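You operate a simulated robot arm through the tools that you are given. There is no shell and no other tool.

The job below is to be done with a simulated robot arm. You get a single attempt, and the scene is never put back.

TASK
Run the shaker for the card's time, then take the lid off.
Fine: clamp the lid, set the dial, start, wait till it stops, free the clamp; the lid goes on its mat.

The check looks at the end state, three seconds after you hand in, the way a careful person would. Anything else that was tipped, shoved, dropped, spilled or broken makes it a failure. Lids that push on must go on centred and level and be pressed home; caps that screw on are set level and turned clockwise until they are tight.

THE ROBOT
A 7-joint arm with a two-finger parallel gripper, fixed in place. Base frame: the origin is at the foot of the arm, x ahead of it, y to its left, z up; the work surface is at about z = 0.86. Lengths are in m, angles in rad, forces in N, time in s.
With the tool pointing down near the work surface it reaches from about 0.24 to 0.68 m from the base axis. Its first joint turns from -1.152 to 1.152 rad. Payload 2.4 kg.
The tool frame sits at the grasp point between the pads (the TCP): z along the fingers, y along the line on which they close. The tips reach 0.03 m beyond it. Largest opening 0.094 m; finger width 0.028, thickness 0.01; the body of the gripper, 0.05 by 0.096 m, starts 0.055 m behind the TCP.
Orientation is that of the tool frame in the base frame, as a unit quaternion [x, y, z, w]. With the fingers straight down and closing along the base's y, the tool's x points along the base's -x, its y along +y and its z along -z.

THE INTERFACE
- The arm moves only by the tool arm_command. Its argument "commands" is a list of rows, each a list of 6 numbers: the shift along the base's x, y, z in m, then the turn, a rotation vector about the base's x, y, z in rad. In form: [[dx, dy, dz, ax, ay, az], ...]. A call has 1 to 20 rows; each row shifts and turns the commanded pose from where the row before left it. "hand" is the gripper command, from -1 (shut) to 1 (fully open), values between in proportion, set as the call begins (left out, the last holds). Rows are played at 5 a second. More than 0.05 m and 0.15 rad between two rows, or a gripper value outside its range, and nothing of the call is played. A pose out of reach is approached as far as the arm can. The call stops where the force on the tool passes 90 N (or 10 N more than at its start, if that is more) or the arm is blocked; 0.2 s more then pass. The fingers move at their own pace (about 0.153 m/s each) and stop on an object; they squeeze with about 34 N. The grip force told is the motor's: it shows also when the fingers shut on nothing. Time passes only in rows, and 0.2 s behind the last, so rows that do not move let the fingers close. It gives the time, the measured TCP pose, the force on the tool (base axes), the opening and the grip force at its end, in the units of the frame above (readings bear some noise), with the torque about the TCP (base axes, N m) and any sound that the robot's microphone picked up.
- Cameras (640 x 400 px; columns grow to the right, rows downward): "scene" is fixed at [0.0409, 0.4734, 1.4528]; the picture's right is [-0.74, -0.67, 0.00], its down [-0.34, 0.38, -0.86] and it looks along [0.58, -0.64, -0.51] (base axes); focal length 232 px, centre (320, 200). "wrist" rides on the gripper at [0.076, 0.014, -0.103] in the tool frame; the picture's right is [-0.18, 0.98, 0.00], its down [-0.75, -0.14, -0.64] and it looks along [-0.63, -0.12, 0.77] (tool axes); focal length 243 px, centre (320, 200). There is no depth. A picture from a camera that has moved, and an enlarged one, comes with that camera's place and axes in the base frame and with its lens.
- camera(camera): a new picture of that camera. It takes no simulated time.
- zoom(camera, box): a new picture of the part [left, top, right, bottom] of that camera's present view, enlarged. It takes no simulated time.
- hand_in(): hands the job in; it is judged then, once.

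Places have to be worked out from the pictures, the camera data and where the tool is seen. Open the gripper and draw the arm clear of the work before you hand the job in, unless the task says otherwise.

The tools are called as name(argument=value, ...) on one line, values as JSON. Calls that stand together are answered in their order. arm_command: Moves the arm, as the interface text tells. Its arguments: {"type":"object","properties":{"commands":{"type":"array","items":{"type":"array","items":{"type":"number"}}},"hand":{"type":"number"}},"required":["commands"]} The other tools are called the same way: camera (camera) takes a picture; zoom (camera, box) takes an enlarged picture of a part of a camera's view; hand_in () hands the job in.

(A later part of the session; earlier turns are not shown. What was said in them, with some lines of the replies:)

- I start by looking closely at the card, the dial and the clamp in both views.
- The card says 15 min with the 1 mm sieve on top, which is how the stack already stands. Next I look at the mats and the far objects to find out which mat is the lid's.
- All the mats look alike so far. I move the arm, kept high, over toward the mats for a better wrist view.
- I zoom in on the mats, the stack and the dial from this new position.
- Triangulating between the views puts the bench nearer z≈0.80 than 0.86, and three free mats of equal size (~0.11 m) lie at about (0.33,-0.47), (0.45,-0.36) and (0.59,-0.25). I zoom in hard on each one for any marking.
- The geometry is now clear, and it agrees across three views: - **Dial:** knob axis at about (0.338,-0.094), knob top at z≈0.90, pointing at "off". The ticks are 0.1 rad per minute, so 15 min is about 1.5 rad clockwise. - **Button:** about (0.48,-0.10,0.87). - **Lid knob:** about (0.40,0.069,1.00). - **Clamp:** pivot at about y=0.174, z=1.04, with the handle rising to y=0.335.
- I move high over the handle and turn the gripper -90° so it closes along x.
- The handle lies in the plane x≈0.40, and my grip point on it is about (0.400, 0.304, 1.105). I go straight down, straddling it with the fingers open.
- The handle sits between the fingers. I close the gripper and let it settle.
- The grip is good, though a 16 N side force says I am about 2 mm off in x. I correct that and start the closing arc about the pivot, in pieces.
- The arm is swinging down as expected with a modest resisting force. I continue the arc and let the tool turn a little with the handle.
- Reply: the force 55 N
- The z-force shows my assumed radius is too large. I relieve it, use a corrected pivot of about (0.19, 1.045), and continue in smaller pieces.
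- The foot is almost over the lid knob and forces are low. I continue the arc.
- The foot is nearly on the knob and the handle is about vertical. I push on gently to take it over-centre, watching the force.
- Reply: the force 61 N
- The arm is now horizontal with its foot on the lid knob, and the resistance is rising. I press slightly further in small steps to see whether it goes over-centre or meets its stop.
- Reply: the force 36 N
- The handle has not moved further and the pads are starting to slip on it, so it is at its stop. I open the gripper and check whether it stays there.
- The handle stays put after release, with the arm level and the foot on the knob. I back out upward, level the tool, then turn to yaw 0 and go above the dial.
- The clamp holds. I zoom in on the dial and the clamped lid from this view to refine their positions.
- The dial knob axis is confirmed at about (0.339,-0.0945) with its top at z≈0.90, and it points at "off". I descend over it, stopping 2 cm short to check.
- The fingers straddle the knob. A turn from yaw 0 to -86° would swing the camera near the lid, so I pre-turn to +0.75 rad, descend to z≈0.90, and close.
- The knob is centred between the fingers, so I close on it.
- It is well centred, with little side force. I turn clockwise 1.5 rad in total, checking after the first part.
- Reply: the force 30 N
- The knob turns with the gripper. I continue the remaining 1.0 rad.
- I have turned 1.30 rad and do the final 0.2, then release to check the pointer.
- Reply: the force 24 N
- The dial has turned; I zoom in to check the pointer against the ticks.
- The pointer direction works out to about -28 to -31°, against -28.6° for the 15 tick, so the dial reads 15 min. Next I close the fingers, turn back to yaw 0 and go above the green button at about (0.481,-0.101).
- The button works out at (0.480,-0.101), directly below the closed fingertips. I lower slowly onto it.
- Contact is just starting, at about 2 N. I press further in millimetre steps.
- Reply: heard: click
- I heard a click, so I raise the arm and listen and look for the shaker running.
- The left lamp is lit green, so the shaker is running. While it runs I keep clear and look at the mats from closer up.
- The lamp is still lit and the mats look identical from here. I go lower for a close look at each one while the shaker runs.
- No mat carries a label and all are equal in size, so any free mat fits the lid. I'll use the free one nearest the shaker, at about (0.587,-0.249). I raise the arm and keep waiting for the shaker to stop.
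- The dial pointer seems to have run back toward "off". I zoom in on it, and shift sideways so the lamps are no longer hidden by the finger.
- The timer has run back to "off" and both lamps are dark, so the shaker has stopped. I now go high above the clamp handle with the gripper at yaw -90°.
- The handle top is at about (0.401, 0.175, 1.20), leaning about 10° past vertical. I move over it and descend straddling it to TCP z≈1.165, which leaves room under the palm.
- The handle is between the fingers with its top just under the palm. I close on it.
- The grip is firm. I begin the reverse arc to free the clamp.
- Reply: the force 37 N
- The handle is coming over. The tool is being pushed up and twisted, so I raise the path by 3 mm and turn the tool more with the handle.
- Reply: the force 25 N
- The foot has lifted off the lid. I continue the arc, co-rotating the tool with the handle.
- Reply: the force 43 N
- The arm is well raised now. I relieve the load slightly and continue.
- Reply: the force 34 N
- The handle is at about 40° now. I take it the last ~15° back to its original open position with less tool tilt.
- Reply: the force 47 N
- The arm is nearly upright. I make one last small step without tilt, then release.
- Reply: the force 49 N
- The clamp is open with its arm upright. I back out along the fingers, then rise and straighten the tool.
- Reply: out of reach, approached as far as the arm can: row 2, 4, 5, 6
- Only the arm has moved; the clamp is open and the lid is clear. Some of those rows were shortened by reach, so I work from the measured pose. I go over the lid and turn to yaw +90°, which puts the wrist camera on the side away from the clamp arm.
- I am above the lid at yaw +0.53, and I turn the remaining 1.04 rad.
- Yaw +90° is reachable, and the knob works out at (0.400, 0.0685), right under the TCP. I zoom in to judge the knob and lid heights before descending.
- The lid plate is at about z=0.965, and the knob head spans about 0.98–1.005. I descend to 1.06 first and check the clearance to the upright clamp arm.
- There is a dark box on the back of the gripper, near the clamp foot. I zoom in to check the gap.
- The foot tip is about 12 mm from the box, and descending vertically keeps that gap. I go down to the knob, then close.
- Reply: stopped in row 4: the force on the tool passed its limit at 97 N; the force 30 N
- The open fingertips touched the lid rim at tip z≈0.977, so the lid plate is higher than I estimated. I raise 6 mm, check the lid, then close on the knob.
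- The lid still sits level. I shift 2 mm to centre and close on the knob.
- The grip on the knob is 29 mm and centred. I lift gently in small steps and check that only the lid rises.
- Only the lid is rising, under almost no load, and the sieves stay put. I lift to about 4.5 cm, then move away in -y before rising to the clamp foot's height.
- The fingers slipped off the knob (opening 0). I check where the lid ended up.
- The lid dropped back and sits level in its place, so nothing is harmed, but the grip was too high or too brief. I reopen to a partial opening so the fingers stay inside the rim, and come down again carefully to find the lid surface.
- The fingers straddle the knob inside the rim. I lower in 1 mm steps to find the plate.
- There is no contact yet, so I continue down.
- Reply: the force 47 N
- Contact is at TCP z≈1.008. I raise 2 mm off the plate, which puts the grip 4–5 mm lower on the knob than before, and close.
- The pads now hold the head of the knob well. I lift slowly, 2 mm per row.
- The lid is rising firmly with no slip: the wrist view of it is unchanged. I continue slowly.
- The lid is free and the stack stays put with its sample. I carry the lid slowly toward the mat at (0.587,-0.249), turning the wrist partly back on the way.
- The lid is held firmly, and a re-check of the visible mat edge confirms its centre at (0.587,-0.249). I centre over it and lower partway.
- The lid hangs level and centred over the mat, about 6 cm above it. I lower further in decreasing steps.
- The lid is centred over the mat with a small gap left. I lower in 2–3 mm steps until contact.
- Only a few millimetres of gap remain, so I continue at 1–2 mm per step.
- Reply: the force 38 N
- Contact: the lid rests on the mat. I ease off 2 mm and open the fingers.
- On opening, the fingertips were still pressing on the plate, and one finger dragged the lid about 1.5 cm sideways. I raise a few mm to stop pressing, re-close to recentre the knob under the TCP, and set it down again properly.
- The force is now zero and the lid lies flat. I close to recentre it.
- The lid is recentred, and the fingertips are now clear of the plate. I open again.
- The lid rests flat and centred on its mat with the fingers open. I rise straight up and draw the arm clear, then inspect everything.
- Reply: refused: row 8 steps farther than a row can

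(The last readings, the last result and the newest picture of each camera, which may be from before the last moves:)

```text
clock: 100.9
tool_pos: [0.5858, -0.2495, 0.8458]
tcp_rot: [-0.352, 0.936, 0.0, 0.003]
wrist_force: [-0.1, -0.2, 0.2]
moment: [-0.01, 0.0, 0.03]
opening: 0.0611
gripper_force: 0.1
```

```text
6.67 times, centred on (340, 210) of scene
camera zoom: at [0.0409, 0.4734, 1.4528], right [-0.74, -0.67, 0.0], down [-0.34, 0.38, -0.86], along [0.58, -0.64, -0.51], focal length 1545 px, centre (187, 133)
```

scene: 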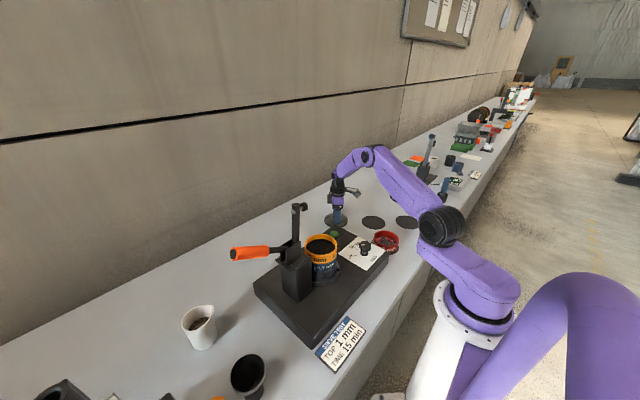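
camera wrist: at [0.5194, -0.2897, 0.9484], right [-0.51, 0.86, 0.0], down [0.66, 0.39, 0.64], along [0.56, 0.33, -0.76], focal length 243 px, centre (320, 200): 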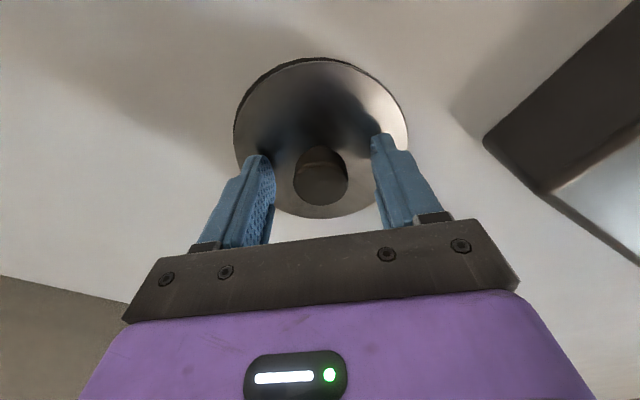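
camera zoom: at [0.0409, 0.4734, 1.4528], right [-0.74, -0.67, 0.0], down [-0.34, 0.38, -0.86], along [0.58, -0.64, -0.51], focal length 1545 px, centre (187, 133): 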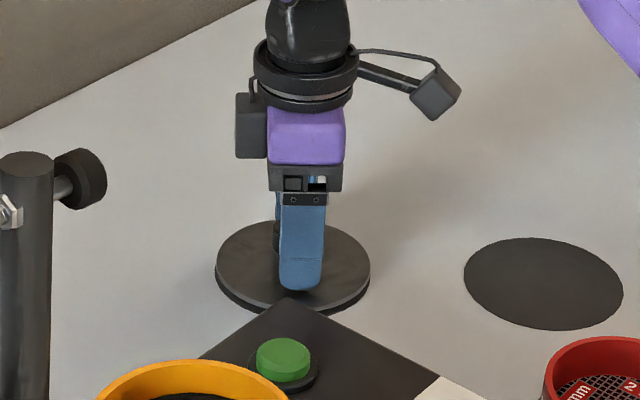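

One row was too long, so nothing moved. I repeat the withdrawal with smaller steps, straight up first.

arm_command(commands=[[0, 0, 0.01, 0, 0, 0], [0, 0, 0.02, 0, 0, 0], [0, 0, 0.03, 0, 0, 0], [0, 0, 0.04, 0, 0, 0], [0, 0, 0.04, 0, 0, 0], [0, 0, 0.04, 0, 0, 0], [-0.02, 0, 0.04, 0, 0, 0], [-0.03, 0, 0.03, 0, 0, -0.1], [-0.03, 0, 0.03, 0, 0, -0.12], [-0.03, 0, 0.03, 0, 0, -0.12], [-0.03, 0, 0.03, 0, 0, -0.12], [-0.03, 0, 0.02, 0, 0, -0.12], [-0.03, 0, 0, 0, 0, -0.12], [-0.03, 0, 0, 0, 0, 0], [-0.03, 0, 0, 0, 0, 0], [0, 0, 0, 0, 0, 0], [0, 0, 0, 0, 0, 0]])

camera(camera="scene")

camera(camera="wrist")

zoom(camera="scene", box=[300, 180, 420, 270])

```text
clock: 104.5
tool_pos: [0.3251, -0.2495, 1.2051]
tcp_rot: [-0.01, 1.0, -0.002, 0.001]
wrist_force: [-0.1, 0.0, 0.2]
moment: [-0.02, 0.03, -0.01]
opening: 0.061
gripper_force: 0.0
```

```text
taken
```

scene: 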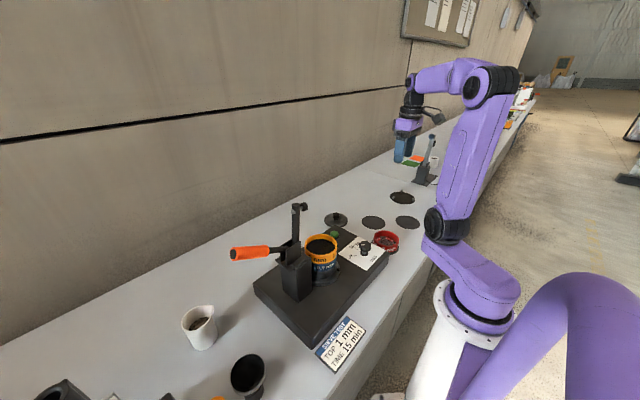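

```text
taken
camera wrist: at [0.2487, -0.2373, 1.308], right [0.17, 0.99, 0.0], down [0.75, -0.12, 0.64], along [0.64, -0.11, -0.76], focal length 243 px, centre (320, 200)
```

wrist: 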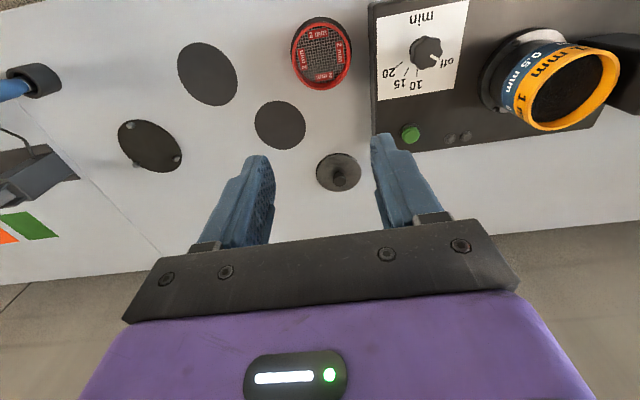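

```text
4.44 times, centred on (360, 225) of scene
camera zoom: at [0.0409, 0.4734, 1.4528], right [-0.74, -0.67, 0.0], down [-0.34, 0.38, -0.86], along [0.58, -0.64, -0.51], focal length 1030 px, centre (142, 89)
```

zoom: 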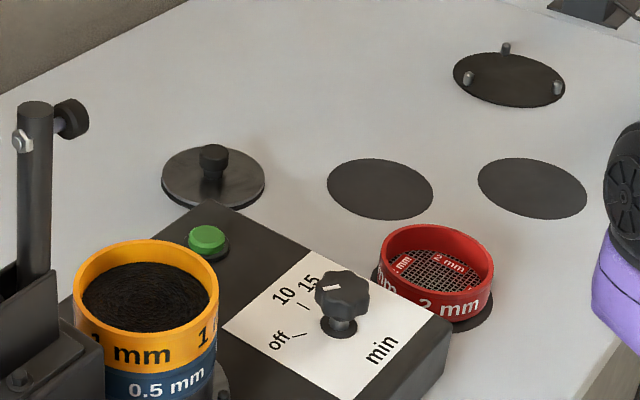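

Everything looks in place. I open the gripper fully, rise a little more, and take a last close look at the lid and the stack.

arm_command(commands=[[0, 0, 0.03, 0, 0, 0], [0, 0, 0.03, 0, 0, 0], [0, 0, 0, 0, 0, 0], [0, 0, 0, 0, 0, 0]], hand=1)

zoom(camera="wrist", box=[290, 120, 390, 200])

zoom(camera="wrist", box=[360, 0, 640, 170])

zoom(camera="scene", box=[220, 190, 400, 340])

```text
clock: 105.5
tool_pos: [0.3264, -0.2492, 1.2661]
tcp_rot: [-0.01, 1.0, -0.002, 0.002]
wrist_force: [0.0, 0.6, 0.8]
moment: [0.0, 0.02, 0.02]
opening: 0.0941
gripper_force: 0.0
```

```text
5.00 times, centred on (340, 160) of wrist
camera zoom: at [0.2496, -0.2364, 1.3689], right [0.17, 0.99, 0.0], down [0.75, -0.12, 0.64], along [0.64, -0.11, -0.76], focal length 1213 px, centre (220, 400)
```

zoom: 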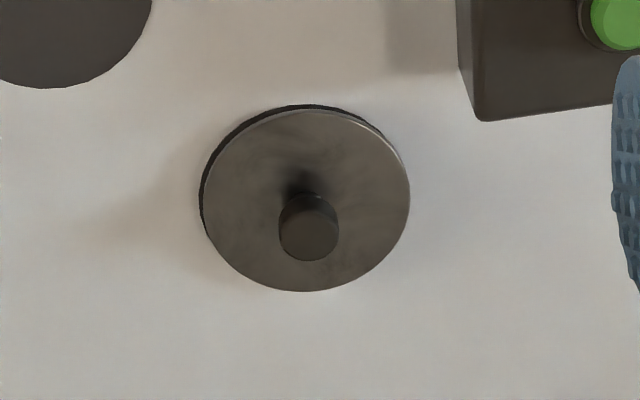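

```text
2.29 times, centred on (500, 85) of wrist
camera zoom: at [0.2496, -0.2364, 1.3689], right [0.17, 0.99, 0.0], down [0.75, -0.12, 0.64], along [0.64, -0.11, -0.76], focal length 555 px, centre (-91, 463)
```

zoom: 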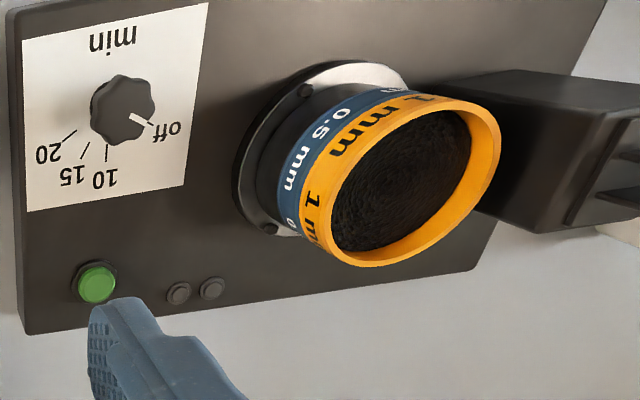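

```text
2.67 times, centred on (310, 265) of scene
camera zoom: at [0.0409, 0.4734, 1.4528], right [-0.74, -0.67, 0.0], down [-0.34, 0.38, -0.86], along [0.58, -0.64, -0.51], focal length 618 px, centre (347, 27)
```

zoom: 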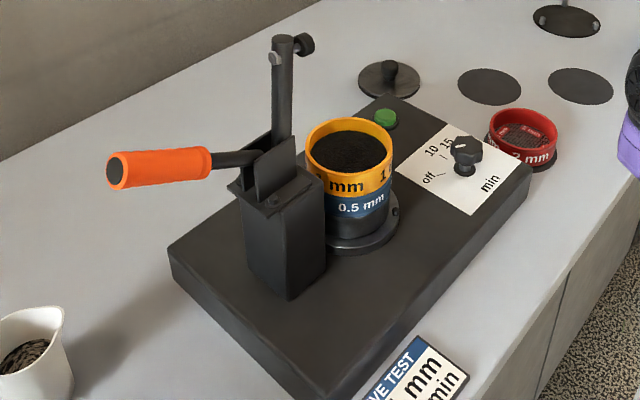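

The lid lies flat and centred on a mat, the timer is at "off", and the clamp is open. The stack and everything else are undisturbed, and the arm is clear with the gripper open, so I hand the job in.

hand_in()

```text
The job is handed in.
```

The shaker ran for the card's 15 min and stopped, the clamp is open, and the lid is on a mat. The job is handed in.

- **Run:** I clamped the lid and turned the dial to 15. I pressed the green button and heard it click, and the lamp lit. By the time I looked again, the dial had run back to "off" and the lamps were out.
- **Which mat:** None of the three free mats was labelled and all looked the same size. I chose the one nearest the shaker, so I can't be sure it is the one you meant.
- **Lid, first lift:** My fingertips touched the lid rim on the way down. The first grip then slipped, and the lid dropped back level onto the sieve.
- **Lid, setting down:** One finger dragged it about 1.5 cm when I opened the gripper. I recentred it, and the last pictures show it flat and centred.
- **Everything else:** The sieve stack, its sample, the red sieve and the cup look undisturbed in the last pictures. The gripper is open and the arm is clear.
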